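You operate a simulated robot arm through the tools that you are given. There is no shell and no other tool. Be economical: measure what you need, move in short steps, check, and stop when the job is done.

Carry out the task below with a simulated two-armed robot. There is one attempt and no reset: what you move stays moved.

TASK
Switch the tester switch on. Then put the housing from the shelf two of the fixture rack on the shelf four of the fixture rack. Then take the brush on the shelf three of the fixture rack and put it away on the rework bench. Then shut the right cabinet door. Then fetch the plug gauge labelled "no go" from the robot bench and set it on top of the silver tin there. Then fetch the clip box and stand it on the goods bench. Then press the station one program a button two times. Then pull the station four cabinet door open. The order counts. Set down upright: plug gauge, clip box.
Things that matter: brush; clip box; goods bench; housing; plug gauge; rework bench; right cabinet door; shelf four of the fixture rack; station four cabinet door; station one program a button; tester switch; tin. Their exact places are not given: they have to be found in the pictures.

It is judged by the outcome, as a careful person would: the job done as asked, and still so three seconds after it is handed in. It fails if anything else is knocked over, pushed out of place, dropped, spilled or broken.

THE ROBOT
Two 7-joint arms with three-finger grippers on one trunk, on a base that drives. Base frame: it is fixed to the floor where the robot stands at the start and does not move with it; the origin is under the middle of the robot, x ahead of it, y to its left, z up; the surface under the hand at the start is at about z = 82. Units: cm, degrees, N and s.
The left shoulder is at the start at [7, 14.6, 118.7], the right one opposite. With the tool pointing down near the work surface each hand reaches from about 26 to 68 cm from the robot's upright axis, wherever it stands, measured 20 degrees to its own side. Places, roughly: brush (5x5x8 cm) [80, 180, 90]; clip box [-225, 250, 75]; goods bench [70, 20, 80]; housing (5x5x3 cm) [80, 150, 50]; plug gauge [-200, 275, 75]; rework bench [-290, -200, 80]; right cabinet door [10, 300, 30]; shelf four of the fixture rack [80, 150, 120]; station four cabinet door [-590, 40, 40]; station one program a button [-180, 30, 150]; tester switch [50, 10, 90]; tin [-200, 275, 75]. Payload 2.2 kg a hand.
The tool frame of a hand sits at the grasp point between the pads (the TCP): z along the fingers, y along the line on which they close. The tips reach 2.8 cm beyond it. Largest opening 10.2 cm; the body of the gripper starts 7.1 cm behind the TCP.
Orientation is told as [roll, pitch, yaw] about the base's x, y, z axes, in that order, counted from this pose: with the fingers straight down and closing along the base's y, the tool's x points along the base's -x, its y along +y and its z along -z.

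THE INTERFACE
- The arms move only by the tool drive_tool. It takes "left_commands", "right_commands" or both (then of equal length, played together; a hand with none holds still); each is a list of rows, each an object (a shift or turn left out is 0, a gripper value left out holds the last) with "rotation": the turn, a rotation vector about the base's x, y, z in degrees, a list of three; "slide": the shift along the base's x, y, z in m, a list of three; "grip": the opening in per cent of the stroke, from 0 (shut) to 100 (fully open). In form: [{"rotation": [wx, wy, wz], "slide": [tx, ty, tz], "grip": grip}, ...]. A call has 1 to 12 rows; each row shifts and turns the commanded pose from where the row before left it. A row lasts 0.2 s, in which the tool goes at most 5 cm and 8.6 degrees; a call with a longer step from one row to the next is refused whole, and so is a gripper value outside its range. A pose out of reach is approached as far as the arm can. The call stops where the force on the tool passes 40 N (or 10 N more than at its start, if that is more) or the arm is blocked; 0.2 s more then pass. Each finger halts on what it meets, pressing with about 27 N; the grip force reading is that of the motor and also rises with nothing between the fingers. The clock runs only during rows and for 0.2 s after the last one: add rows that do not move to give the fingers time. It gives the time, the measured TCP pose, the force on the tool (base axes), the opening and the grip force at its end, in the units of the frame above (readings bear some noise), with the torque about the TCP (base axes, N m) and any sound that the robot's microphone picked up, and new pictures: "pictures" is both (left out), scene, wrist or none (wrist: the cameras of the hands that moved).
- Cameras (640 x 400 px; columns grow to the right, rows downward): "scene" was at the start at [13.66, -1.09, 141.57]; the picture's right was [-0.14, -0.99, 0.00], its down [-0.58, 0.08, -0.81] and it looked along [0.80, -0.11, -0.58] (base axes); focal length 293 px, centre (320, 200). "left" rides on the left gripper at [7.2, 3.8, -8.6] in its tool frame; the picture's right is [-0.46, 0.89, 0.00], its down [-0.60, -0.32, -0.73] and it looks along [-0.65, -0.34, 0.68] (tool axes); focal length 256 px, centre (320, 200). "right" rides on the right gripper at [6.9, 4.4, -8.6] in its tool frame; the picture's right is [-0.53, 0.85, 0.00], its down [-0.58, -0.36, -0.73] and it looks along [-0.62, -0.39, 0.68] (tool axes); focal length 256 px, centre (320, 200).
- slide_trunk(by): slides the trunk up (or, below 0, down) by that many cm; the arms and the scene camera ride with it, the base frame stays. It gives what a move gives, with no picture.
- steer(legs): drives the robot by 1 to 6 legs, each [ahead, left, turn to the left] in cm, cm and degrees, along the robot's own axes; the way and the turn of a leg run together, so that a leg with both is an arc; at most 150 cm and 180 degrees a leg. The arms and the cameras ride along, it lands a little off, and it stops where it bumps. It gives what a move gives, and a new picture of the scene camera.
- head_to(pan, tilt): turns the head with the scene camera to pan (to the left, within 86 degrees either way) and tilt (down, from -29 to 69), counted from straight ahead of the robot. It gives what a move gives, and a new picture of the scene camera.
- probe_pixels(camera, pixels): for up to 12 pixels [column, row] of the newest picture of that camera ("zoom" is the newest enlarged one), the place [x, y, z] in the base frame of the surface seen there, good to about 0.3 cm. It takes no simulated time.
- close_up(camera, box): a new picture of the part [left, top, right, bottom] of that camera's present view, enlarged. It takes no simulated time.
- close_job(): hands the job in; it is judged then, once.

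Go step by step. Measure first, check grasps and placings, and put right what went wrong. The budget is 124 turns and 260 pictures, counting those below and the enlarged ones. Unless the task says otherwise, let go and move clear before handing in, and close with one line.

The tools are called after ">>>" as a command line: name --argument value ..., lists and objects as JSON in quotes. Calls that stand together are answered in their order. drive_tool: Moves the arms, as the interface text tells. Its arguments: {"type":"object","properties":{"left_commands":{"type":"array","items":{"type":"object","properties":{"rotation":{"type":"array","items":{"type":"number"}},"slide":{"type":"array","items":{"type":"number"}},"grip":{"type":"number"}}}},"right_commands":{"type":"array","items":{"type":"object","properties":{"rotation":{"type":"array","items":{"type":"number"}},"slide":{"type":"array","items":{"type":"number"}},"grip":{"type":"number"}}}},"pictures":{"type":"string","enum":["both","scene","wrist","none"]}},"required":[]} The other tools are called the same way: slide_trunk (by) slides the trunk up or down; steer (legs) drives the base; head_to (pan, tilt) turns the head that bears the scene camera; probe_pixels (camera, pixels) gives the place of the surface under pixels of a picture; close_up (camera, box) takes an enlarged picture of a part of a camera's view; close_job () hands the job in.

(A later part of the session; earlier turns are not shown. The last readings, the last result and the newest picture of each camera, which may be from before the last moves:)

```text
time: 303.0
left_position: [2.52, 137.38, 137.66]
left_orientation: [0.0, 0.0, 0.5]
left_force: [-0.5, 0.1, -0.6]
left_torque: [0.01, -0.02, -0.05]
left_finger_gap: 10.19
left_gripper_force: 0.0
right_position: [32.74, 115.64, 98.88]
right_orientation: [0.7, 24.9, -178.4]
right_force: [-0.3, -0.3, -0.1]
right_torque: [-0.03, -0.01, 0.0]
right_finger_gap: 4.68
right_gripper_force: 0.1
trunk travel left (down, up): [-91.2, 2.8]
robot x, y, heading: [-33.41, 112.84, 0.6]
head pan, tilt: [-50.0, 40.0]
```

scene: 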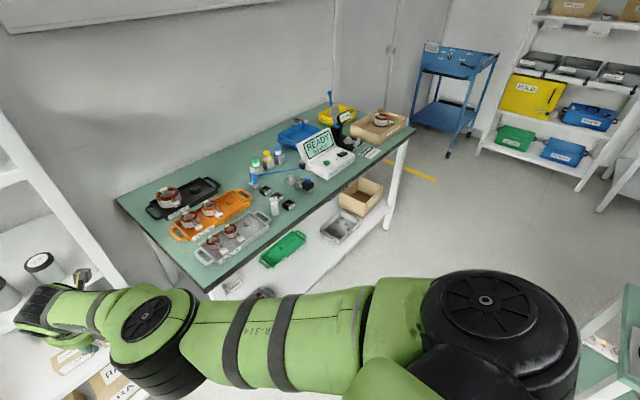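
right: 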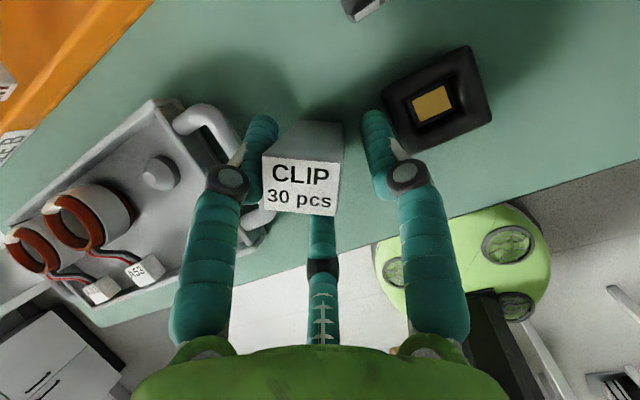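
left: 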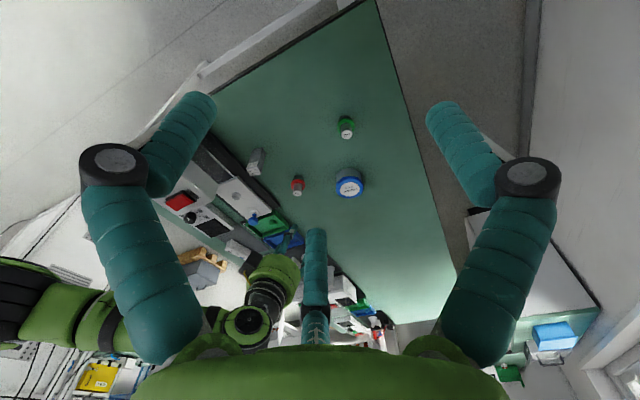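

The table and its items look undisturbed, and the clip box stands upright at (274,205). Next is station one's panel, facing the other aisle. I'll tuck the right hand in and drive round.

>>> drive_tool --right_commands '[{"rotation": [0, 8.3, 0], "slide": [-0.03, -0.01, 0.02], "grip": 0}, {"rotation": [0, 8.3, 0], "slide": [-0.03, -0.02, 0.02]}, {"rotation": [0, 8.3, 0], "slide": [-0.03, -0.02, 0.02]}, {"slide": [-0.04, -0.02, 0.02]}, {"slide": [-0.04, -0.02, 0.02]}, {"slide": [-0.04, -0.02, 0]}]' --pictures "none"

>>> steer --legs '[[12, 0, 0], [0, -110, 0], [0, -105, 0]]'

>>> head_to --pan -40 --tilt 20

```text
time: 304.4
left_position: [2.34, 137.31, 137.55]
left_orientation: [-0.1, -0.1, 0.6]
left_force: [-0.2, 0.3, -0.1]
left_torque: [0.01, -0.05, -0.03]
left_finger_gap: 10.21
left_gripper_force: 0.1
right_position: [11.7, 104.67, 108.98]
right_orientation: [-0.1, 0.0, -178.7]
right_force: [0.1, 0.1, 0.2]
right_torque: [-0.02, -0.04, 0.01]
right_finger_gap: 0.2
right_gripper_force: 27.3
trunk travel left (down, up): [-91.2, 2.8]
robot x, y, heading: [-32.75, 112.71, 0.6]
head pan, tilt: [-50.0, 40.0]
```

```text
time: 315.8
left_position: [18.01, -76.24, 137.63]
left_orientation: [-0.1, 0.0, 0.3]
left_force: [-0.7, -0.3, 0.8]
left_torque: [0.01, 0.01, 0.03]
left_finger_gap: 10.2
left_gripper_force: 0.1
right_position: [27.2, -108.97, 108.85]
right_orientation: [-0.1, 0.0, -178.9]
right_force: [-0.6, 0.6, 0.1]
right_torque: [0.03, 0.04, -0.02]
right_finger_gap: 0.2
right_gripper_force: 27.2
trunk travel left (down, up): [-91.2, 2.8]
robot x, y, heading: [-17.4, -100.79, 0.7]
head pan, tilt: [-50.0, 40.0]
```

scene: 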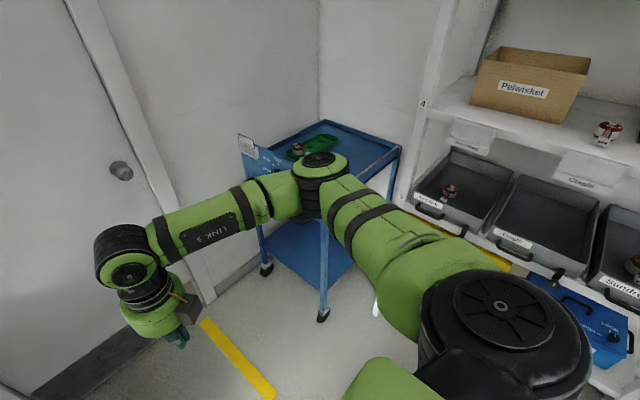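

```text
time: 316.6
left_position: [18.08, -76.31, 137.51]
left_orientation: [-0.1, 0.0, 0.3]
left_force: [-0.3, -0.3, -0.1]
left_torque: [0.01, 0.01, 0.01]
left_finger_gap: 10.2
left_gripper_force: 0.0
right_position: [27.11, -109.15, 108.96]
right_orientation: [0.0, 0.1, -178.9]
right_force: [-0.3, -0.6, 0.0]
right_torque: [0.03, 0.0, 0.02]
right_finger_gap: 0.2
right_gripper_force: 26.6
trunk travel left (down, up): [-91.2, 2.8]
robot x, y, heading: [-17.63, -100.4, 0.5]
head pan, tilt: [-40.0, 20.0]
```

scene: 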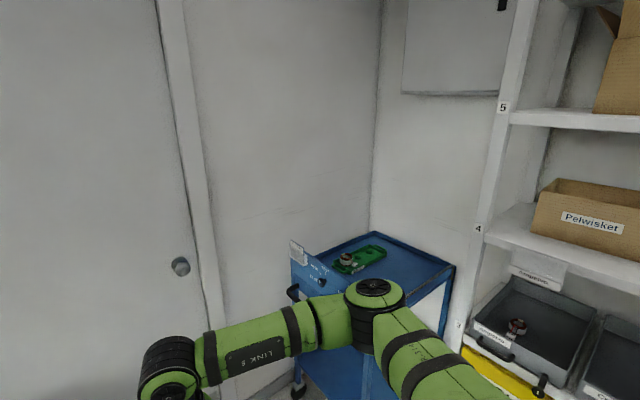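

I'll back along the aisle to x≈-170 and turn to face the station.

>>> steer --legs '[[-140, 0, 0], [0, 0, 90]]'

>>> head_to --pan 0 --tilt 8

```text
time: 327.5
left_position: [-181.97, -66.35, 137.55]
left_orientation: [0.0, 0.1, 90.8]
left_force: [-0.2, 0.0, -0.8]
left_torque: [0.0, -0.02, -0.01]
left_finger_gap: 10.17
left_gripper_force: 0.0
right_position: [-149.2, -56.94, 108.94]
right_orientation: [-0.1, -0.1, -88.4]
right_force: [-0.2, 0.1, -0.5]
right_torque: [-0.01, -0.04, 0.0]
right_finger_gap: 0.22
right_gripper_force: 27.1
trunk travel left (down, up): [-91.2, 2.8]
robot x, y, heading: [-157.7, -101.5, 90.9]
head pan, tilt: [-40.0, 20.0]
```

scene: 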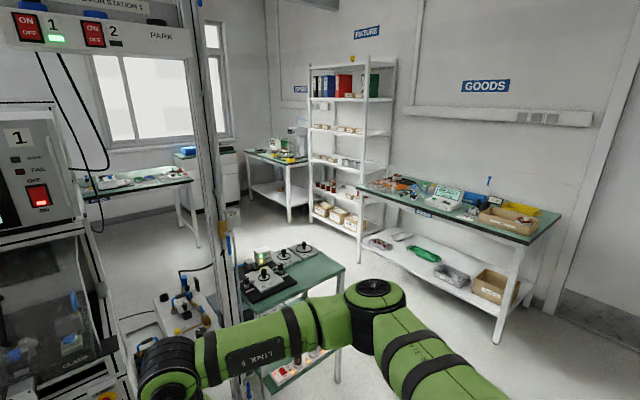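

```text
time: 328.5
left_position: [-181.92, -66.23, 137.65]
left_orientation: [-0.1, 0.0, 90.8]
left_force: [0.2, -0.1, -0.3]
left_torque: [0.02, 0.03, -0.01]
left_finger_gap: 10.2
left_gripper_force: 0.0
right_position: [-149.37, -56.93, 108.9]
right_orientation: [-0.1, 0.0, -88.4]
right_force: [0.4, -0.7, -0.7]
right_torque: [-0.03, 0.0, 0.0]
right_finger_gap: 0.22
right_gripper_force: 27.1
trunk travel left (down, up): [-91.2, 2.8]
robot x, y, heading: [-157.38, -101.78, 91.2]
head pan, tilt: [0.0, 8.0]
```

scene: 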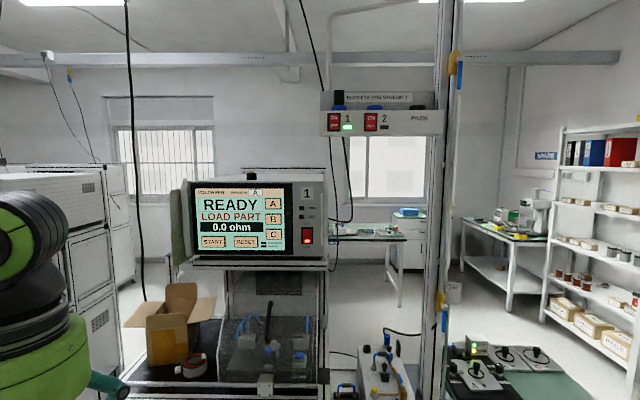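

Station 1's screen shows program buttons A, B, C at (273,203–233). Zooming to read and measure.

>>> close_up --camera "scene" --box '[180, 170, 340, 270]'

>>> probe_pixels --camera "scene" --pixels '[[273, 203], [273, 218], [200, 190], [200, 250], [310, 190], [310, 250], [255, 350], [300, 300], [255, 270], [170, 330], [350, 125]]'

```text
4.00 times, centred on (260, 220) of scene
```

zoom: 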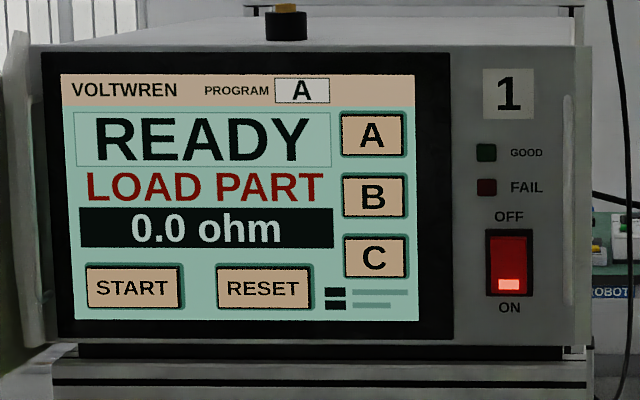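

```text
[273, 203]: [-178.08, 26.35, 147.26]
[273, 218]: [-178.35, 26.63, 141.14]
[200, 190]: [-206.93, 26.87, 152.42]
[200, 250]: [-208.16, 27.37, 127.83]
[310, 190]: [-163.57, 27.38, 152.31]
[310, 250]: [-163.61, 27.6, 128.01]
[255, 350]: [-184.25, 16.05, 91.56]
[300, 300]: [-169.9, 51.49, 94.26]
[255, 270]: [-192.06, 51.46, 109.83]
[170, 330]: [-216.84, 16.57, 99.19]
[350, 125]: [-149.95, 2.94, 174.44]
```

Button A is at [-178.1,26.4,147.3]. I'll raise and turn the right hand to point forward, then position the base.

>>> drive_tool --right_commands '[{"rotation": [8.2, 0, 0], "slide": [0, 0, 0.035]}, {"rotation": [8.2, 0, 0], "slide": [0, 0, 0.035]}, {"rotation": [8.2, 0, 0], "slide": [0, 0, 0.035]}, {"rotation": [8.2, 0, 0], "slide": [0, 0, 0.035]}, {"rotation": [8.2, 0, 0], "slide": [0, 0.01, 0.035]}, {"rotation": [8.2, 0, 0], "slide": [0, 0.01, 0.035]}, {"rotation": [8.2, 0, 0], "slide": [0, 0.01, 0.035]}, {"rotation": [8.2, 0, 0], "slide": [0, 0.01, 0.035]}, {"rotation": [8.2, 0, 0], "slide": [0, 0.01, 0.035]}, {"rotation": [8.2, 0, 0], "slide": [0, 0, 0.035]}, {"rotation": [8, 0, 0], "slide": [0, 0, 0.03]}]' --pictures "none"

>>> steer --legs '[[25, 33, -1.2]]'

```text
time: 330.9
left_position: [-181.94, -66.41, 137.53]
left_orientation: [-0.1, -0.1, 90.7]
left_force: [0.0, -0.1, -0.2]
left_torque: [0.01, 0.02, 0.0]
left_finger_gap: 10.2
left_gripper_force: 0.1
right_position: [-149.17, -52.07, 146.82]
right_orientation: [96.5, 88.3, 6.7]
right_force: [0.6, 0.2, -0.1]
right_torque: [0.01, 0.0, 0.01]
right_finger_gap: 0.18
right_gripper_force: 26.8
trunk travel left (down, up): [-91.2, 2.8]
robot x, y, heading: [-157.4, -101.75, 91.2]
head pan, tilt: [0.0, 8.0]
```

```text
time: 333.5
left_position: [-214.08, -41.87, 137.67]
left_orientation: [0.0, -0.1, 89.8]
left_force: [0.0, -0.4, -0.4]
left_torque: [0.0, 0.02, -0.02]
left_finger_gap: 10.21
left_gripper_force: 0.1
right_position: [-181.04, -28.27, 146.73]
right_orientation: [93.3, 88.5, 2.4]
right_force: [0.0, -0.3, 1.3]
right_torque: [-0.01, 0.0, 0.0]
right_finger_gap: 0.21
right_gripper_force: 27.3
trunk travel left (down, up): [-91.2, 2.8]
robot x, y, heading: [-190.72, -77.77, 90.0]
head pan, tilt: [0.0, 8.0]
```

scene: 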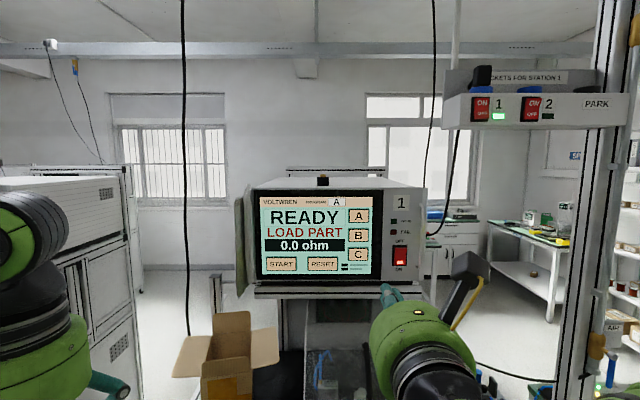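

>>> probe_pixels --camera "scene" --pixels '[[183, 150], [187, 300], [432, 100], [425, 170], [358, 216], [352, 210], [366, 222], [230, 340], [450, 150], [387, 290], [330, 370]]'

```text
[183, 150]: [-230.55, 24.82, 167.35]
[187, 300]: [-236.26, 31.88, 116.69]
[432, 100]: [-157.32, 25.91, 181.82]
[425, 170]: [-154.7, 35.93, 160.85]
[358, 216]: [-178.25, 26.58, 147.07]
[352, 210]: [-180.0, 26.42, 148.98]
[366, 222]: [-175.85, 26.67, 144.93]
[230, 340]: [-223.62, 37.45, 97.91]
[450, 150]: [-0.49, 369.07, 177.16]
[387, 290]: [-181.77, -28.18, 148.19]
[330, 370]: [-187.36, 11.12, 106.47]
```

>>> steer --legs '[[33, 0, 0]]'

>>> drive_tool --right_commands '[{"slide": [0.01, 0, 0]}, {"slide": [0.018, 0, 0.004]}]' --pictures "both"

```text
time: 335.6
left_position: [-213.86, -9.0, 137.68]
left_orientation: [0.0, -0.3, 89.5]
left_force: [-0.1, 0.9, -0.5]
left_torque: [0.03, 0.02, 0.02]
left_finger_gap: 10.18
left_gripper_force: 0.0
right_position: [-180.75, 4.49, 146.93]
right_orientation: [96.3, 88.4, 5.1]
right_force: [-0.1, -1.2, -0.4]
right_torque: [0.0, -0.01, -0.03]
right_finger_gap: 0.2
right_gripper_force: 27.4
trunk travel left (down, up): [-91.2, 2.8]
robot x, y, heading: [-190.33, -44.62, 89.6]
head pan, tilt: [0.0, 8.0]
```

scene: 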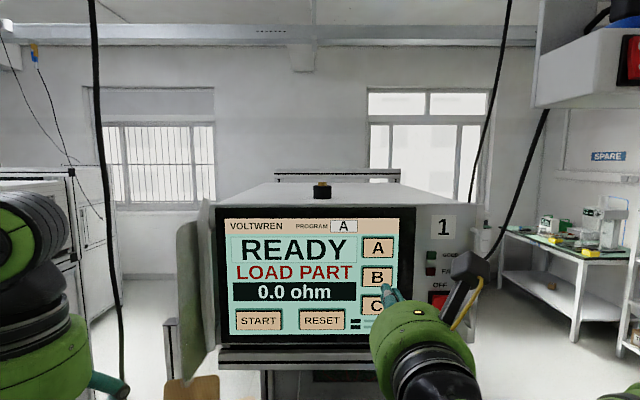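

```text
time: 336.2
left_position: [-213.77, -8.74, 137.62]
left_orientation: [0.1, -0.1, 89.4]
left_force: [0.9, 0.6, 1.3]
left_torque: [0.02, 0.02, 0.02]
left_finger_gap: 10.2
left_gripper_force: 0.1
right_position: [-177.78, 4.61, 147.25]
right_orientation: [93.2, 88.6, 2.0]
right_force: [0.5, 0.5, 0.2]
right_torque: [-0.04, -0.02, -0.03]
right_finger_gap: 0.22
right_gripper_force: 27.4
trunk travel left (down, up): [-91.2, 2.8]
robot x, y, heading: [-190.23, -44.72, 89.7]
head pan, tilt: [0.0, 8.0]
```

scene: 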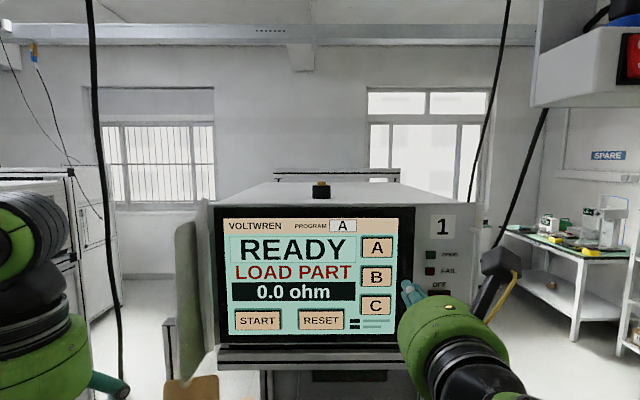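
right: 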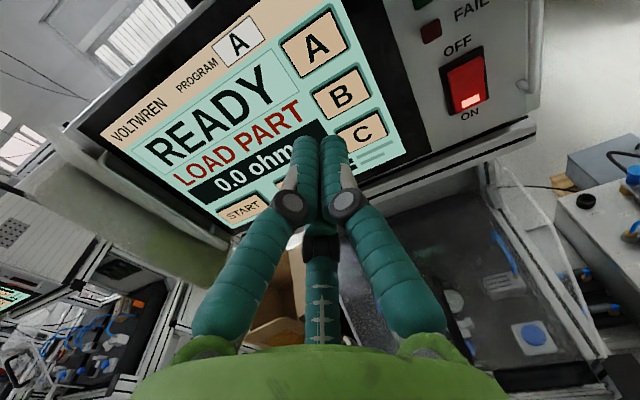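

>>> probe_pixels --camera "scene" --pixels '[[377, 247], [365, 240], [389, 255]]'

>>> drive_tool --right_commands '[{"slide": [0, 0.05, 0]}, {"slide": [0, 0.05, 0]}, {"slide": [0, 0.04, 0]}]' --pictures "both"

```text
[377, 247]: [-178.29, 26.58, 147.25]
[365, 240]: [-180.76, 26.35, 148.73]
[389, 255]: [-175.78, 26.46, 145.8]
```

```text
time: 337.0
left_position: [-213.96, -8.52, 137.56]
left_orientation: [-0.1, 0.0, 89.4]
left_force: [0.4, 0.2, 0.1]
left_torque: [-0.01, 0.01, -0.01]
left_finger_gap: 10.19
left_gripper_force: 0.0
right_position: [-178.34, 18.85, 147.16]
right_orientation: [90.5, 88.4, -0.8]
right_force: [-0.3, -0.6, 0.1]
right_torque: [0.0, 0.0, -0.01]
right_finger_gap: 0.23
right_gripper_force: 27.3
trunk travel left (down, up): [-91.2, 2.8]
robot x, y, heading: [-190.58, -44.26, 89.6]
head pan, tilt: [0.0, 8.0]
```

scene: 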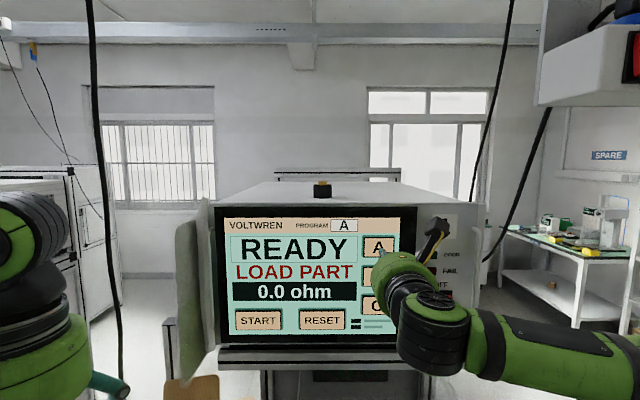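
right: 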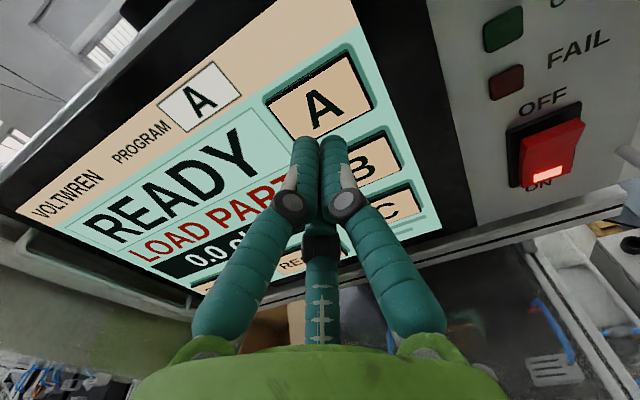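

>>> drive_tool --right_commands '[{"slide": [0, 0.03, 0.001]}, {"slide": [0, 0.01, 0]}, {"slide": [0, 0.004, 0]}, {"slide": [0, 0.003, 0]}, {"slide": [0, 0.003, 0]}, {"slide": [0, 0.003, 0]}]' --pictures "both"

```text
time: 338.4
left_position: [-214.04, -8.74, 137.55]
left_orientation: [-0.2, -0.1, 89.4]
left_force: [-0.4, 0.0, 0.4]
left_torque: [0.06, 0.0, -0.03]
left_finger_gap: 10.19
left_gripper_force: 0.0
right_position: [-177.92, 23.97, 147.29]
right_orientation: [92.4, 88.4, 1.2]
right_force: [-0.6, -2.6, -0.6]
right_torque: [-0.04, -0.04, 0.0]
right_finger_gap: 0.23
right_gripper_force: 27.1
trunk travel left (down, up): [-91.2, 2.8]
robot x, y, heading: [-190.5, -44.48, 89.3]
head pan, tilt: [0.0, 8.0]
heard: click
```

scene: 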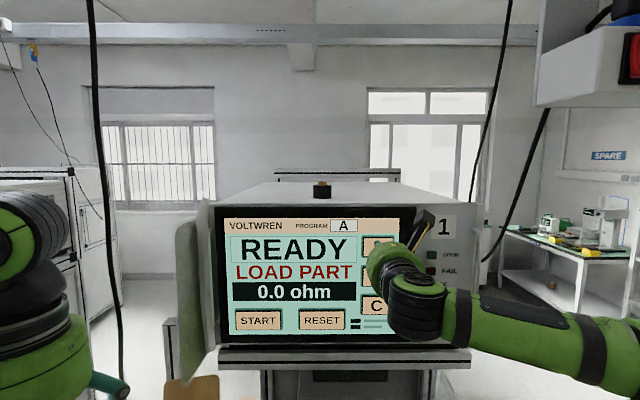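
right: 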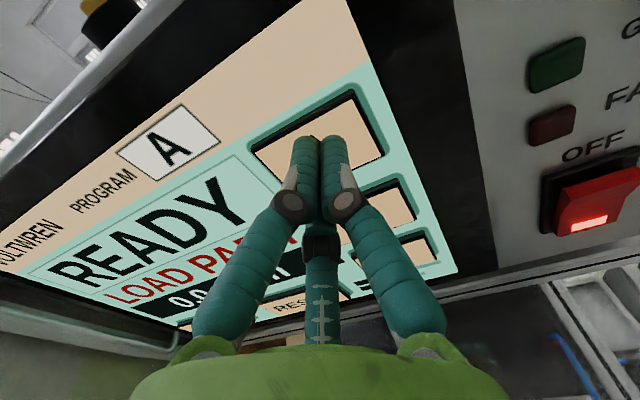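

One click heard. I'll back off 3 cm, pause, and press again.

>>> drive_tool --right_commands '[{"slide": [0, -0.03, 0]}, {}, {}]' --pictures "none"

>>> drive_tool --right_commands '[{"slide": [0, 0.018, 0]}, {"slide": [0, 0.003, 0]}, {"slide": [0, 0.003, 0]}, {"slide": [0, 0.003, 0]}, {"slide": [0, 0.003, 0]}]' --pictures "wrist"

```text
time: 339.2
left_position: [-214.06, -8.56, 137.63]
left_orientation: [-0.2, -0.1, 89.4]
left_force: [-0.3, 0.5, 0.0]
left_torque: [0.04, 0.04, -0.01]
left_finger_gap: 10.19
left_gripper_force: 0.0
right_position: [-177.93, 21.27, 147.19]
right_orientation: [90.1, 88.5, -1.1]
right_force: [0.4, -0.6, -0.1]
right_torque: [0.0, 0.01, -0.03]
right_finger_gap: 0.22
right_gripper_force: 26.6
trunk travel left (down, up): [-91.2, 2.8]
robot x, y, heading: [-190.23, -44.67, 89.4]
head pan, tilt: [0.0, 8.0]
```

```text
time: 340.4
left_position: [-214.04, -8.7, 137.73]
left_orientation: [-0.1, 0.0, 89.5]
left_force: [-0.3, -0.6, -0.1]
left_torque: [0.02, 0.0, 0.02]
left_finger_gap: 10.18
left_gripper_force: 0.1
right_position: [-177.92, 24.08, 147.22]
right_orientation: [90.9, 88.4, -0.2]
right_force: [0.8, -2.0, -1.2]
right_torque: [-0.01, 0.0, -0.01]
right_finger_gap: 0.2
right_gripper_force: 26.4
trunk travel left (down, up): [-91.2, 2.8]
robot x, y, heading: [-190.35, -44.73, 89.6]
head pan, tilt: [0.0, 8.0]
heard: click
```

right: 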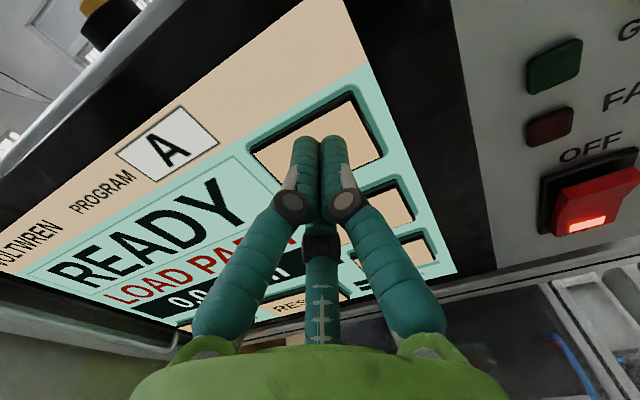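

Second click heard, so the button has been pressed twice. I'll withdraw and head along the aisle toward station four.

>>> drive_tool --right_commands '[{"slide": [0, -0.05, 0]}, {"slide": [0, -0.05, 0]}, {"slide": [0, -0.05, 0]}]' --pictures "none"

>>> steer --legs '[[-58, 0, 0.5], [0, 130, 0], [0, 120, 0]]'

>>> head_to --pan 45 --tilt 25

```text
time: 341.2
left_position: [-213.94, -8.74, 137.51]
left_orientation: [-0.1, 0.0, 89.3]
left_force: [0.3, 0.1, 0.0]
left_torque: [0.0, 0.02, -0.03]
left_finger_gap: 10.19
left_gripper_force: 0.1
right_position: [-178.11, 8.71, 147.31]
right_orientation: [93.4, 88.5, 2.0]
right_force: [0.0, -0.3, 0.9]
right_torque: [-0.02, -0.01, 0.0]
right_finger_gap: 0.23
right_gripper_force: 27.2
trunk travel left (down, up): [-91.2, 2.8]
robot x, y, heading: [-190.27, -44.66, 89.6]
head pan, tilt: [0.0, 8.0]
```

```text
time: 356.4
left_position: [-464.67, -67.15, 137.53]
left_orientation: [0.1, -0.1, 88.8]
left_force: [-0.5, 1.2, 0.1]
left_torque: [0.01, 0.0, 0.05]
left_finger_gap: 10.21
left_gripper_force: 0.1
right_position: [-428.52, -49.97, 147.18]
right_orientation: [91.2, 88.5, -0.7]
right_force: [-0.6, -0.1, 0.2]
right_torque: [-0.04, -0.01, 0.0]
right_finger_gap: 0.2
right_gripper_force: 27.2
trunk travel left (down, up): [-91.2, 2.8]
robot x, y, heading: [-441.68, -103.51, 89.0]
head pan, tilt: [0.0, 8.0]
```

scene: 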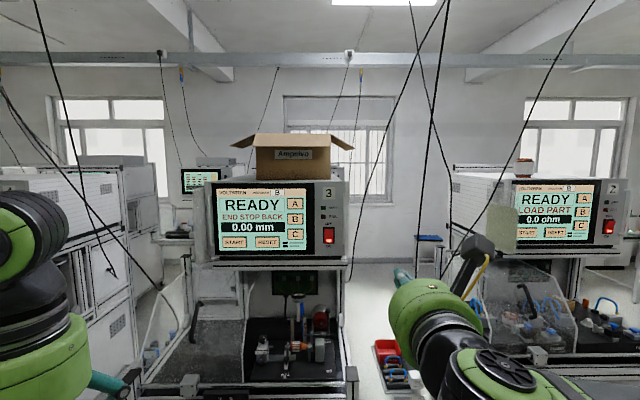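

```text
time: 357.6
left_position: [-464.79, -67.33, 137.58]
left_orientation: [-0.1, 0.0, 88.8]
left_force: [-0.2, 0.3, 0.6]
left_torque: [0.03, 0.01, 0.0]
left_finger_gap: 10.19
left_gripper_force: 0.1
right_position: [-428.61, -50.01, 147.28]
right_orientation: [91.2, 88.5, -0.6]
right_force: [-1.1, 0.1, -0.2]
right_torque: [0.02, 0.0, 0.01]
right_finger_gap: 0.22
right_gripper_force: 27.2
trunk travel left (down, up): [-91.2, 2.8]
robot x, y, heading: [-441.48, -103.27, 89.0]
head pan, tilt: [45.0, 25.0]
```

scene: 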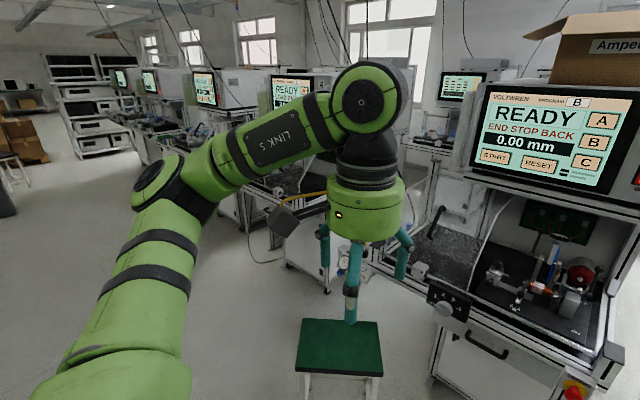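

>>> steer --legs '[[0, 130, 1]]'

>>> head_to --pan 10 --tilt 25

```text
time: 364.0
left_position: [-592.47, -64.34, 137.53]
left_orientation: [0.0, 0.0, 88.4]
left_force: [0.3, 0.0, -0.2]
left_torque: [0.0, -0.05, 0.0]
left_finger_gap: 10.2
left_gripper_force: 0.2
right_position: [-556.22, -47.58, 147.36]
right_orientation: [91.2, 88.4, -1.2]
right_force: [-0.3, -0.5, 0.4]
right_torque: [-0.03, 0.0, -0.04]
right_finger_gap: 0.2
right_gripper_force: 27.2
trunk travel left (down, up): [-91.2, 2.8]
robot x, y, heading: [-569.7, -100.59, 88.6]
head pan, tilt: [45.0, 25.0]
```

scene: 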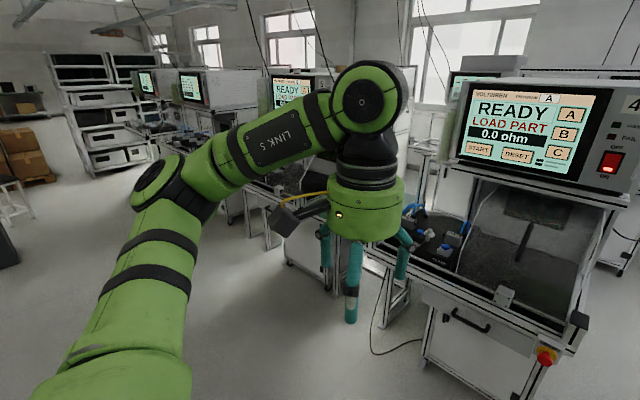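

```text
time: 365.0
left_position: [-592.59, -64.42, 137.59]
left_orientation: [-0.1, 0.0, 88.4]
left_force: [-0.5, -0.7, 0.1]
left_torque: [0.03, 0.0, 0.01]
left_finger_gap: 10.19
left_gripper_force: 0.0
right_position: [-556.3, -47.62, 147.29]
right_orientation: [91.5, 88.4, -0.9]
right_force: [-0.5, 0.2, 0.3]
right_torque: [0.03, -0.02, 0.02]
right_finger_gap: 0.23
right_gripper_force: 27.0
trunk travel left (down, up): [-91.2, 2.8]
robot x, y, heading: [-569.84, -100.74, 88.5]
head pan, tilt: [10.0, 25.0]
```

scene: 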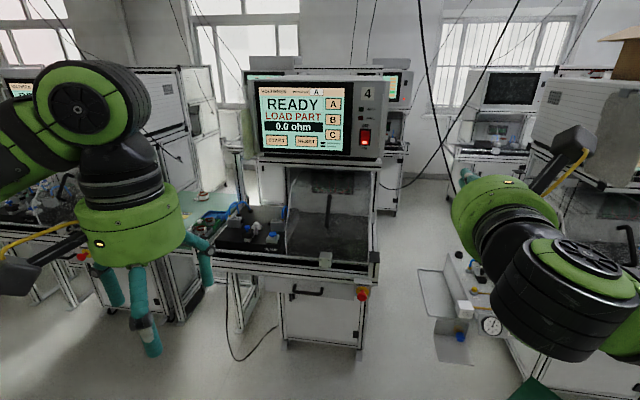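

>>> close_up --camera "scene" --box '[210, 255, 400, 375]'

>>> probe_pixels --camera "scene" --pixels '[[308, 290], [296, 290], [322, 293], [285, 300], [285, 338], [357, 302], [357, 345], [320, 320], [325, 262], [362, 294], [355, 337], [375, 262]]'

```text
3.33 times, centred on (305, 315) of scene
```

zoom: 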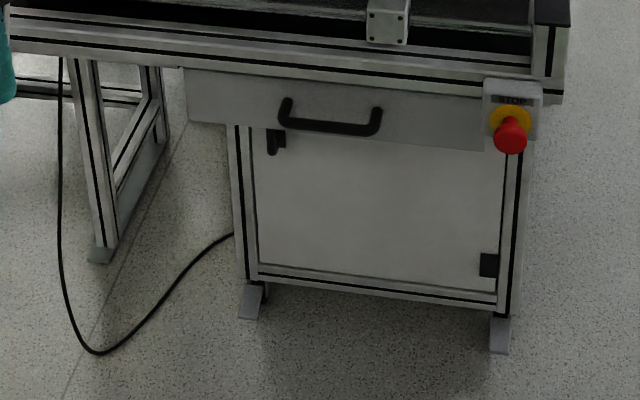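

```text
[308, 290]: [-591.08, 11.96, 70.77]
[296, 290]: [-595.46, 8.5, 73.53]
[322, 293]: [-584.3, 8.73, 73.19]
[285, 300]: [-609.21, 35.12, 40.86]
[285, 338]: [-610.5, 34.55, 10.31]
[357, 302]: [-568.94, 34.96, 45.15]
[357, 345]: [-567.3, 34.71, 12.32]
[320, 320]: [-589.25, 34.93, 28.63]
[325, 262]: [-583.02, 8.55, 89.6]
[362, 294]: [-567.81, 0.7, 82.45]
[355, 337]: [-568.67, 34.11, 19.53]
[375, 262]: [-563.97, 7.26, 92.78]
```

The lower door (y≈35) has hinges on the right and a black handle at upper left, below the drawer front. I'll lower the trunk for a better view.

>>> slide_trunk --by -40

>>> slide_trunk --by -40

>>> head_to --pan 8 --tilt 18

>>> close_up --camera "scene" --box '[220, 130, 420, 280]'

```text
time: 368.8
left_position: [-592.56, -64.48, 97.45]
left_orientation: [0.0, -0.2, 88.4]
left_force: [-0.3, 0.5, 0.1]
left_torque: [-0.01, 0.01, -0.01]
left_finger_gap: 10.19
left_gripper_force: 0.0
right_position: [-556.32, -47.47, 107.28]
right_orientation: [91.5, 88.4, -0.8]
right_force: [-0.6, -0.6, -0.3]
right_torque: [0.0, -0.04, 0.01]
right_finger_gap: 0.23
right_gripper_force: 26.9
trunk travel left (down, up): [-51.2, 42.8]
robot x, y, heading: [-569.63, -100.61, 88.8]
head pan, tilt: [10.0, 25.0]
```

```text
time: 372.7
left_position: [-592.63, -64.49, 57.56]
left_orientation: [-0.1, -0.1, 88.4]
left_force: [-0.8, 0.1, 0.4]
left_torque: [0.02, -0.02, -0.01]
left_finger_gap: 10.21
left_gripper_force: 0.0
right_position: [-556.35, -47.48, 67.28]
right_orientation: [91.4, 88.4, -0.8]
right_force: [-0.4, 0.1, -0.5]
right_torque: [-0.01, -0.02, -0.01]
right_finger_gap: 0.22
right_gripper_force: 26.4
trunk travel left (down, up): [-11.2, 82.8]
robot x, y, heading: [-569.37, -100.76, 88.4]
head pan, tilt: [10.0, 25.0]
```

```text
time: 373.4
left_position: [-592.65, -64.44, 57.72]
left_orientation: [-0.1, -0.1, 88.4]
left_force: [0.7, 0.2, 0.5]
left_torque: [0.01, -0.03, -0.01]
left_finger_gap: 10.2
left_gripper_force: 0.1
right_position: [-556.25, -47.44, 67.37]
right_orientation: [91.3, 88.5, -1.1]
right_force: [0.0, -0.3, -0.1]
right_torque: [0.0, 0.0, 0.0]
right_finger_gap: 0.2
right_gripper_force: 27.6
trunk travel left (down, up): [-11.2, 82.8]
robot x, y, heading: [-569.73, -100.92, 88.6]
head pan, tilt: [8.0, 18.0]
```

scene: 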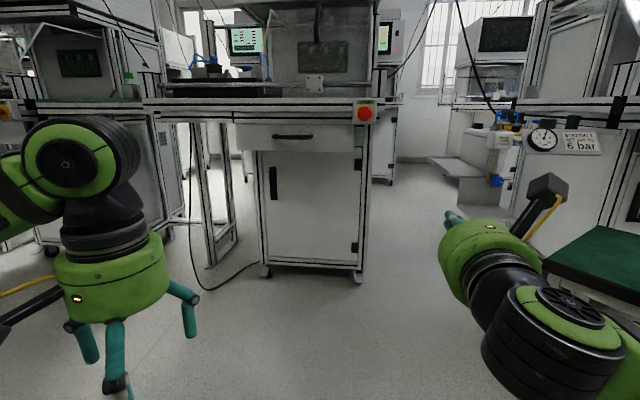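

```text
2.67 times, centred on (320, 205) of scene
```

zoom: 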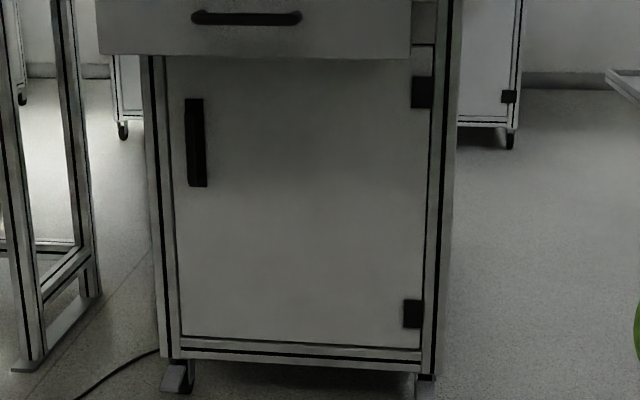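

>>> probe_pixels --camera "zoom" --pixels '[[195, 105], [195, 142], [195, 182], [212, 142], [178, 142], [422, 92], [412, 315], [300, 200], [170, 80], [105, 50], [246, 18], [300, 80]]'

>>> close_up --camera "scene" --box '[255, 155, 295, 210]'

```text
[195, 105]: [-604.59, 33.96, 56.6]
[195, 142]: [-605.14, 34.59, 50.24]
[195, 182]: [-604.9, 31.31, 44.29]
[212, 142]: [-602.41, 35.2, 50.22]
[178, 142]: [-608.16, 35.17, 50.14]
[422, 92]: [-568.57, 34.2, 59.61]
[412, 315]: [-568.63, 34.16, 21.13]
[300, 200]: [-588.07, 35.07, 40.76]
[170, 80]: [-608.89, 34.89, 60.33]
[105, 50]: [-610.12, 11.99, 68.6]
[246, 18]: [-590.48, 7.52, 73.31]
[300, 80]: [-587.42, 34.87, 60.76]
```

```text
7.27 times, centred on (275, 182) of scene
```

zoom: 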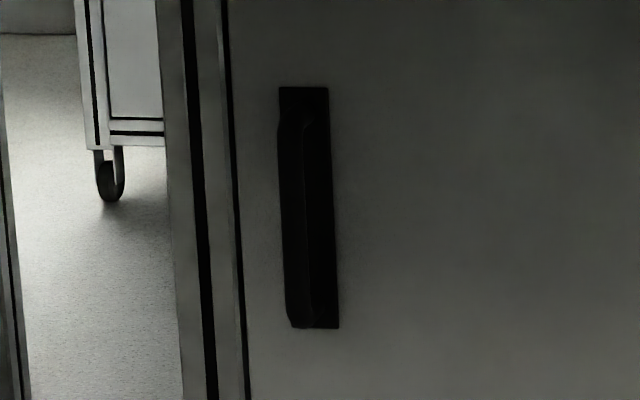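

The handle is a vertical bar at x≈-605, z 44–57, protruding to y≈31; hinges are at x≈-568. I'll check the left-side clearances before moving in.

>>> probe_pixels --camera "scene" --pixels '[[225, 190], [205, 200], [232, 225], [150, 110], [155, 180], [245, 130], [200, 110], [345, 140], [175, 280], [365, 118], [100, 200], [230, 100]]'

```text
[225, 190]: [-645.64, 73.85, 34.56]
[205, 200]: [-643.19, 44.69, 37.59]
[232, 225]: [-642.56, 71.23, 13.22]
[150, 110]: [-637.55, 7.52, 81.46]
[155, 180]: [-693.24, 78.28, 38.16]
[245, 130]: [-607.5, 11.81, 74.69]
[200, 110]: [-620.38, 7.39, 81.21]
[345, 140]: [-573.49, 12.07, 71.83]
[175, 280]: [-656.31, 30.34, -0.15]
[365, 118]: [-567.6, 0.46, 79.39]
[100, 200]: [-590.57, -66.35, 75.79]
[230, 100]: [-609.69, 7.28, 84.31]
```

>>> drive_tool --right_commands '[{"slide": [0, 0, -0.045], "grip": 55}, {"slide": [0, 0, -0.045]}, {"slide": [0, 0, -0.045]}, {"slide": [0, 0, -0.035]}]' --left_commands '[{"slide": [0, -0.03, 0]}, {"slide": [0, -0.03, 0]}, {"slide": [0, -0.03, 0]}, {}]' --pictures "none"

>>> steer --legs '[[0, 49, 1.4], [40, 0, 0]]'

>>> head_to --pan -10 --tilt 22

>>> close_up --camera "right" --box '[0, 0, 640, 400]'

```text
time: 374.4
left_position: [-592.53, -73.26, 57.57]
left_orientation: [-0.1, -0.1, 88.4]
left_force: [0.8, -0.4, 0.0]
left_torque: [-0.02, -0.01, 0.0]
left_finger_gap: 10.19
left_gripper_force: 0.1
right_position: [-558.13, -47.91, 51.29]
right_orientation: [88.6, 88.4, -3.9]
right_force: [0.3, 0.7, -0.1]
right_torque: [-0.05, -0.01, 0.0]
right_finger_gap: 5.62
right_gripper_force: 0.1
right hand out of reach, approached as far as the arm can: row 3, 4
trunk travel left (down, up): [-11.2, 82.8]
robot x, y, heading: [-569.6, -100.77, 88.5]
head pan, tilt: [8.0, 18.0]
```

```text
time: 379.4
left_position: [-641.91, -32.89, 57.49]
left_orientation: [-0.1, 0.0, 89.3]
left_force: [-0.8, 0.1, 0.5]
left_torque: [0.02, 0.0, 0.0]
left_finger_gap: 10.18
left_gripper_force: 0.2
right_position: [-607.83, -6.96, 51.17]
right_orientation: [87.2, 88.4, -4.4]
right_force: [-0.7, 0.9, 0.2]
right_torque: [-0.01, -0.02, -0.02]
right_finger_gap: 5.6
right_gripper_force: 0.1
trunk travel left (down, up): [-11.2, 82.8]
robot x, y, heading: [-618.7, -59.91, 89.7]
head pan, tilt: [8.0, 18.0]
```

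scene: 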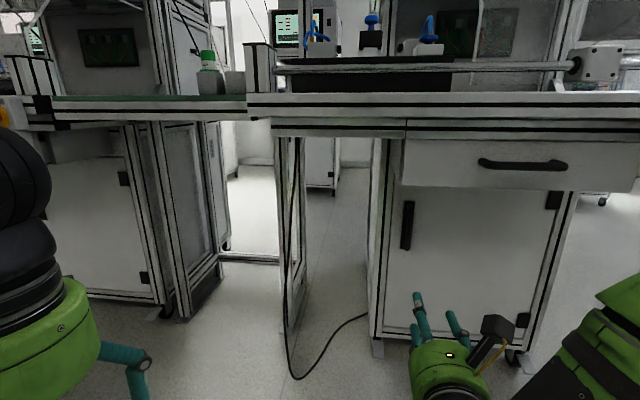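

```text
time: 380.2
left_position: [-641.87, -32.82, 57.5]
left_orientation: [-0.2, -0.2, 89.3]
left_force: [0.0, 0.4, -0.1]
left_torque: [0.04, 0.04, 0.02]
left_finger_gap: 10.2
left_gripper_force: 0.1
right_position: [-607.95, -6.92, 51.33]
right_orientation: [86.9, 88.3, -4.5]
right_force: [-0.3, -0.2, -0.5]
right_torque: [0.01, 0.0, 0.01]
right_finger_gap: 5.62
right_gripper_force: 0.0
trunk travel left (down, up): [-11.2, 82.8]
robot x, y, heading: [-618.34, -59.7, 89.7]
head pan, tilt: [-10.0, 22.0]
```

scene: 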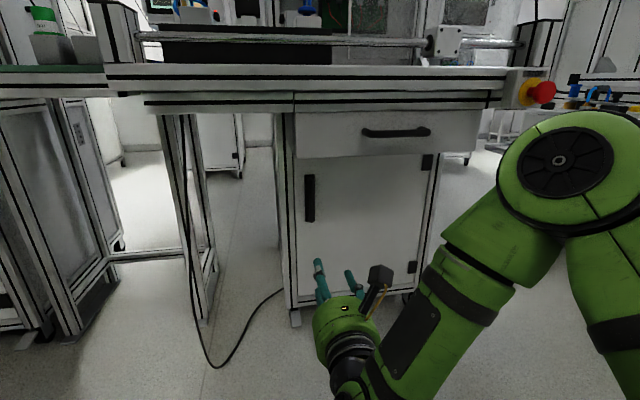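

```text
1.00 times, centred on (320, 200) of right (not enlarged: the box is as wide or as high as the picture)
```

zoom: 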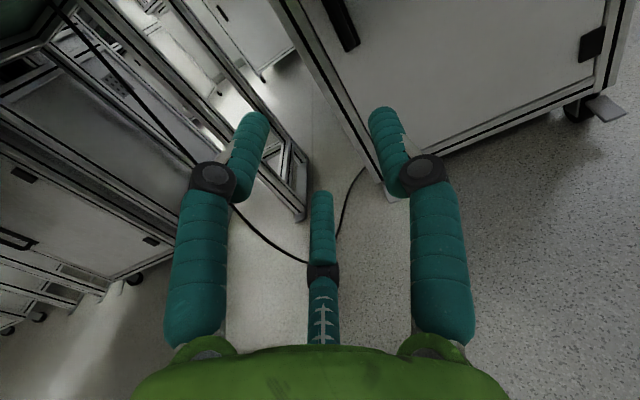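

>>> probe_pixels --camera "scene" --pixels '[[560, 160], [520, 180], [575, 115], [480, 240], [620, 180], [540, 92], [310, 175], [310, 215], [304, 197], [440, 300]]'

```text
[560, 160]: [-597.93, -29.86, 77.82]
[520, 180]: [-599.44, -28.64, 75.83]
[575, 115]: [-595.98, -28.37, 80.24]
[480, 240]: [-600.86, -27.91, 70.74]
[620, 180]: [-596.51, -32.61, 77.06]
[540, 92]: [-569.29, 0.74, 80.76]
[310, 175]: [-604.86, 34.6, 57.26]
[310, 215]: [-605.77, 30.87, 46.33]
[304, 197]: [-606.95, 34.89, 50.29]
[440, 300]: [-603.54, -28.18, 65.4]
```

The folded elbow is high (z≈80) near the table edge. I'll drop the trunk fully so the elbow sits lower, then extend the arm rather than the base.

>>> slide_trunk --by -11

>>> drive_tool --right_commands '[{"slide": [0.008, 0.03, 0.02]}, {"slide": [0.01, 0.03, 0.03]}, {"slide": [0.01, 0.03, 0.03]}, {"slide": [0, 0.03, 0.02]}]'

>>> probe_pixels --camera "scene" --pixels '[[560, 160], [520, 180], [450, 260]]'

```text
time: 381.6
left_position: [-641.79, -32.91, 46.59]
left_orientation: [-0.1, -0.1, 89.3]
left_force: [0.0, -0.4, 0.5]
left_torque: [-0.02, 0.03, -0.03]
left_finger_gap: 10.2
left_gripper_force: 0.2
right_position: [-607.91, -7.04, 40.34]
right_orientation: [87.5, 88.4, -4.0]
right_force: [0.3, 0.4, 0.2]
right_torque: [-0.01, 0.0, 0.0]
right_finger_gap: 5.62
right_gripper_force: 0.1
trunk travel left (down, up): [-0.2, 93.8]
robot x, y, heading: [-618.54, -59.95, 89.4]
head pan, tilt: [-10.0, 22.0]
```

```text
time: 382.6
left_position: [-641.86, -32.92, 46.53]
left_orientation: [0.0, -0.2, 89.3]
left_force: [-0.1, -0.5, -0.2]
left_torque: [0.0, -0.01, -0.02]
left_finger_gap: 10.2
left_gripper_force: 0.1
right_position: [-605.44, 5.0, 50.64]
right_orientation: [88.0, 88.3, -3.3]
right_force: [0.0, 0.3, -0.3]
right_torque: [-0.02, -0.01, 0.0]
right_finger_gap: 5.62
right_gripper_force: 0.0
right hand out of reach, approached as far as the arm can: row 1
trunk travel left (down, up): [-0.2, 93.8]
robot x, y, heading: [-618.42, -60.23, 89.5]
head pan, tilt: [-10.0, 22.0]
```

scene: 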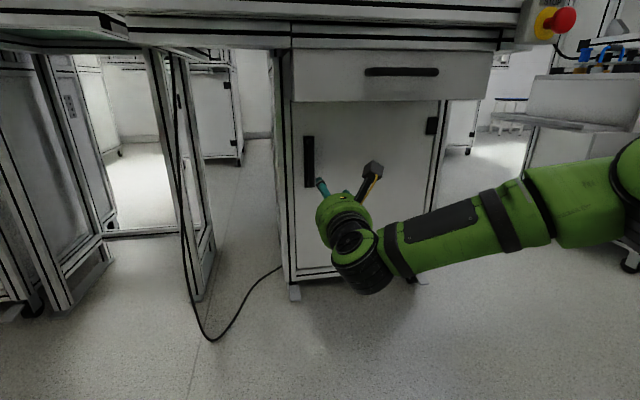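
right: 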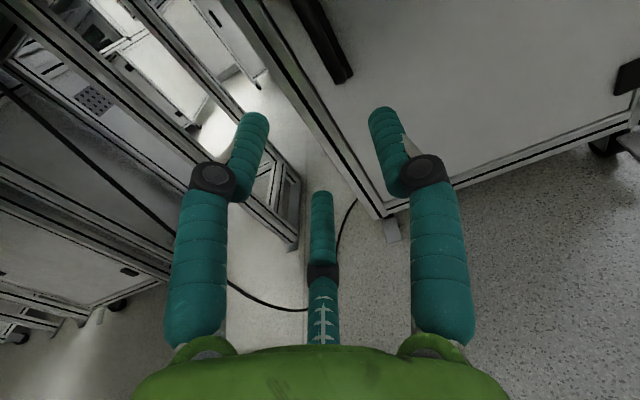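

```text
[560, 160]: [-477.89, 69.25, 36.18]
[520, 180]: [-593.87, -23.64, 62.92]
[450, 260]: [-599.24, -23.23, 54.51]
```

>>> steer --legs '[[17, 0, 0.3]]'

>>> close_up --camera "right" --box '[0, 0, 640, 400]'

>>> probe_pixels --camera "scene" --pixels '[[310, 160], [320, 200]]'

```text
time: 384.1
left_position: [-641.85, -15.99, 46.57]
left_orientation: [-0.2, -0.1, 89.6]
left_force: [0.2, 0.2, 0.2]
left_torque: [-0.01, 0.01, 0.03]
left_finger_gap: 10.2
left_gripper_force: 0.0
right_position: [-605.63, 22.12, 50.69]
right_orientation: [88.1, 88.4, -3.1]
right_force: [0.8, -0.4, -0.3]
right_torque: [0.0, -0.01, 0.01]
right_finger_gap: 5.61
right_gripper_force: 0.0
trunk travel left (down, up): [-0.2, 93.8]
robot x, y, heading: [-618.58, -42.88, 89.9]
head pan, tilt: [-10.0, 22.0]
```

scene: 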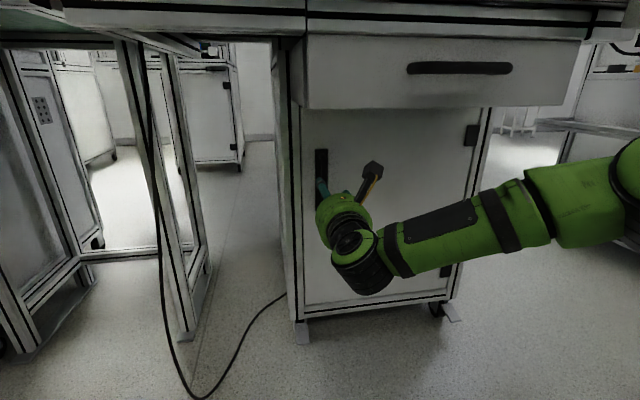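

```text
1.00 times, centred on (320, 200) of right (not enlarged: the box is as wide or as high as the picture)
```

zoom: 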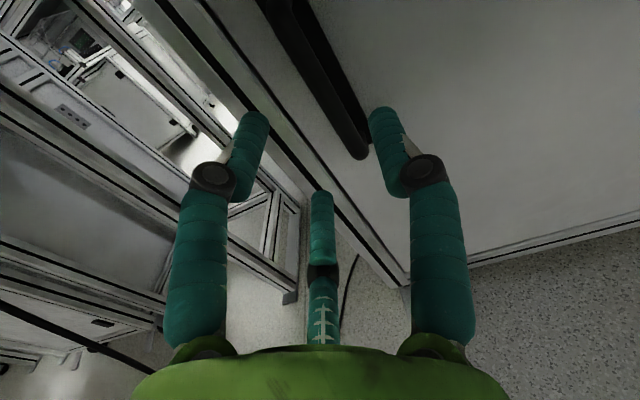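

```text
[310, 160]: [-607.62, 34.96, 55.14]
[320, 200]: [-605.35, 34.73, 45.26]
```

>>> drive_tool --right_commands '[{"slide": [0.005, 0.03, 0.005]}, {"slide": [0, 0.03, 0]}, {"slide": [0, 0.02, 0]}, {"slide": [0, 0.01, 0]}]' --pictures "both"

```text
time: 385.1
left_position: [-641.91, -16.06, 46.54]
left_orientation: [-0.2, -0.2, 89.7]
left_force: [-0.1, 0.2, 0.5]
left_torque: [-0.02, 0.01, -0.04]
left_finger_gap: 10.21
left_gripper_force: 0.1
right_position: [-605.15, 31.12, 51.07]
right_orientation: [87.9, 88.5, -3.4]
right_force: [0.0, -0.9, 0.2]
right_torque: [0.01, 0.01, 0.0]
right_finger_gap: 5.59
right_gripper_force: 0.1
trunk travel left (down, up): [-0.2, 93.8]
robot x, y, heading: [-618.6, -42.66, 89.9]
head pan, tilt: [-10.0, 22.0]
```

scene: 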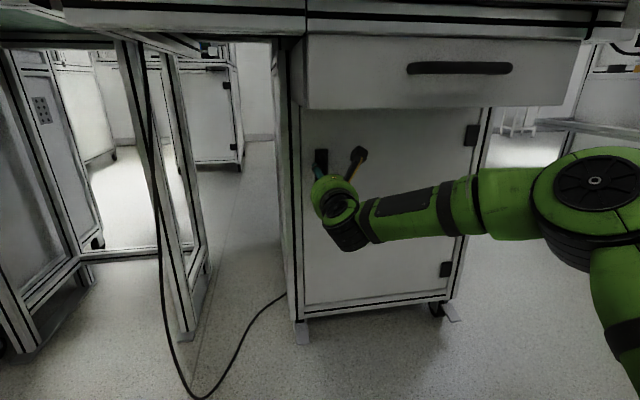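
right: 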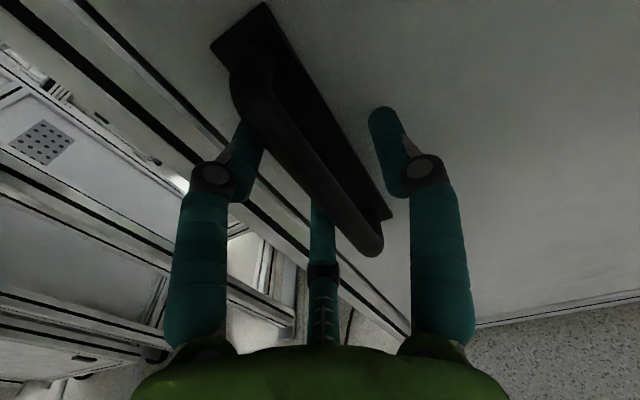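

Bar is between the fingers. Closing on it, then a first gentle pull.

>>> drive_tool --right_commands '[{"grip": 0}, {"grip": 0}, {"grip": 0}, {"grip": 0}]' --pictures "wrist"

```text
time: 386.1
left_position: [-642.09, -16.01, 46.38]
left_orientation: [-0.1, 0.1, 89.7]
left_force: [-0.8, 0.8, -0.1]
left_torque: [-0.02, -0.04, 0.02]
left_finger_gap: 10.19
left_gripper_force: 0.2
right_position: [-605.63, 31.25, 50.43]
right_orientation: [65.7, 88.0, -24.7]
right_force: [-21.4, -2.6, -17.8]
right_torque: [0.66, 1.3, -0.04]
right_finger_gap: 2.3
right_gripper_force: 44.9
trunk travel left (down, up): [-0.2, 93.8]
robot x, y, heading: [-618.67, -43.2, 90.2]
head pan, tilt: [-10.0, 22.0]
```

right: 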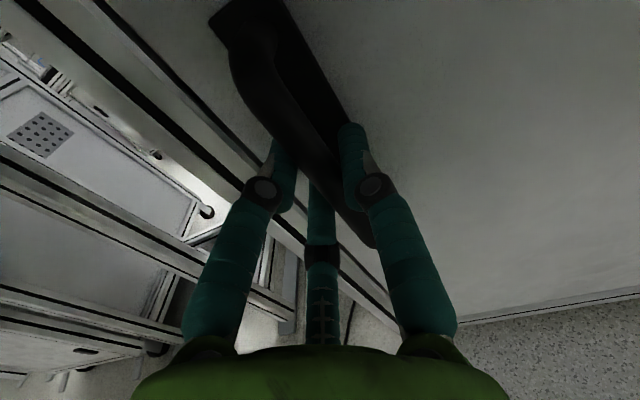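

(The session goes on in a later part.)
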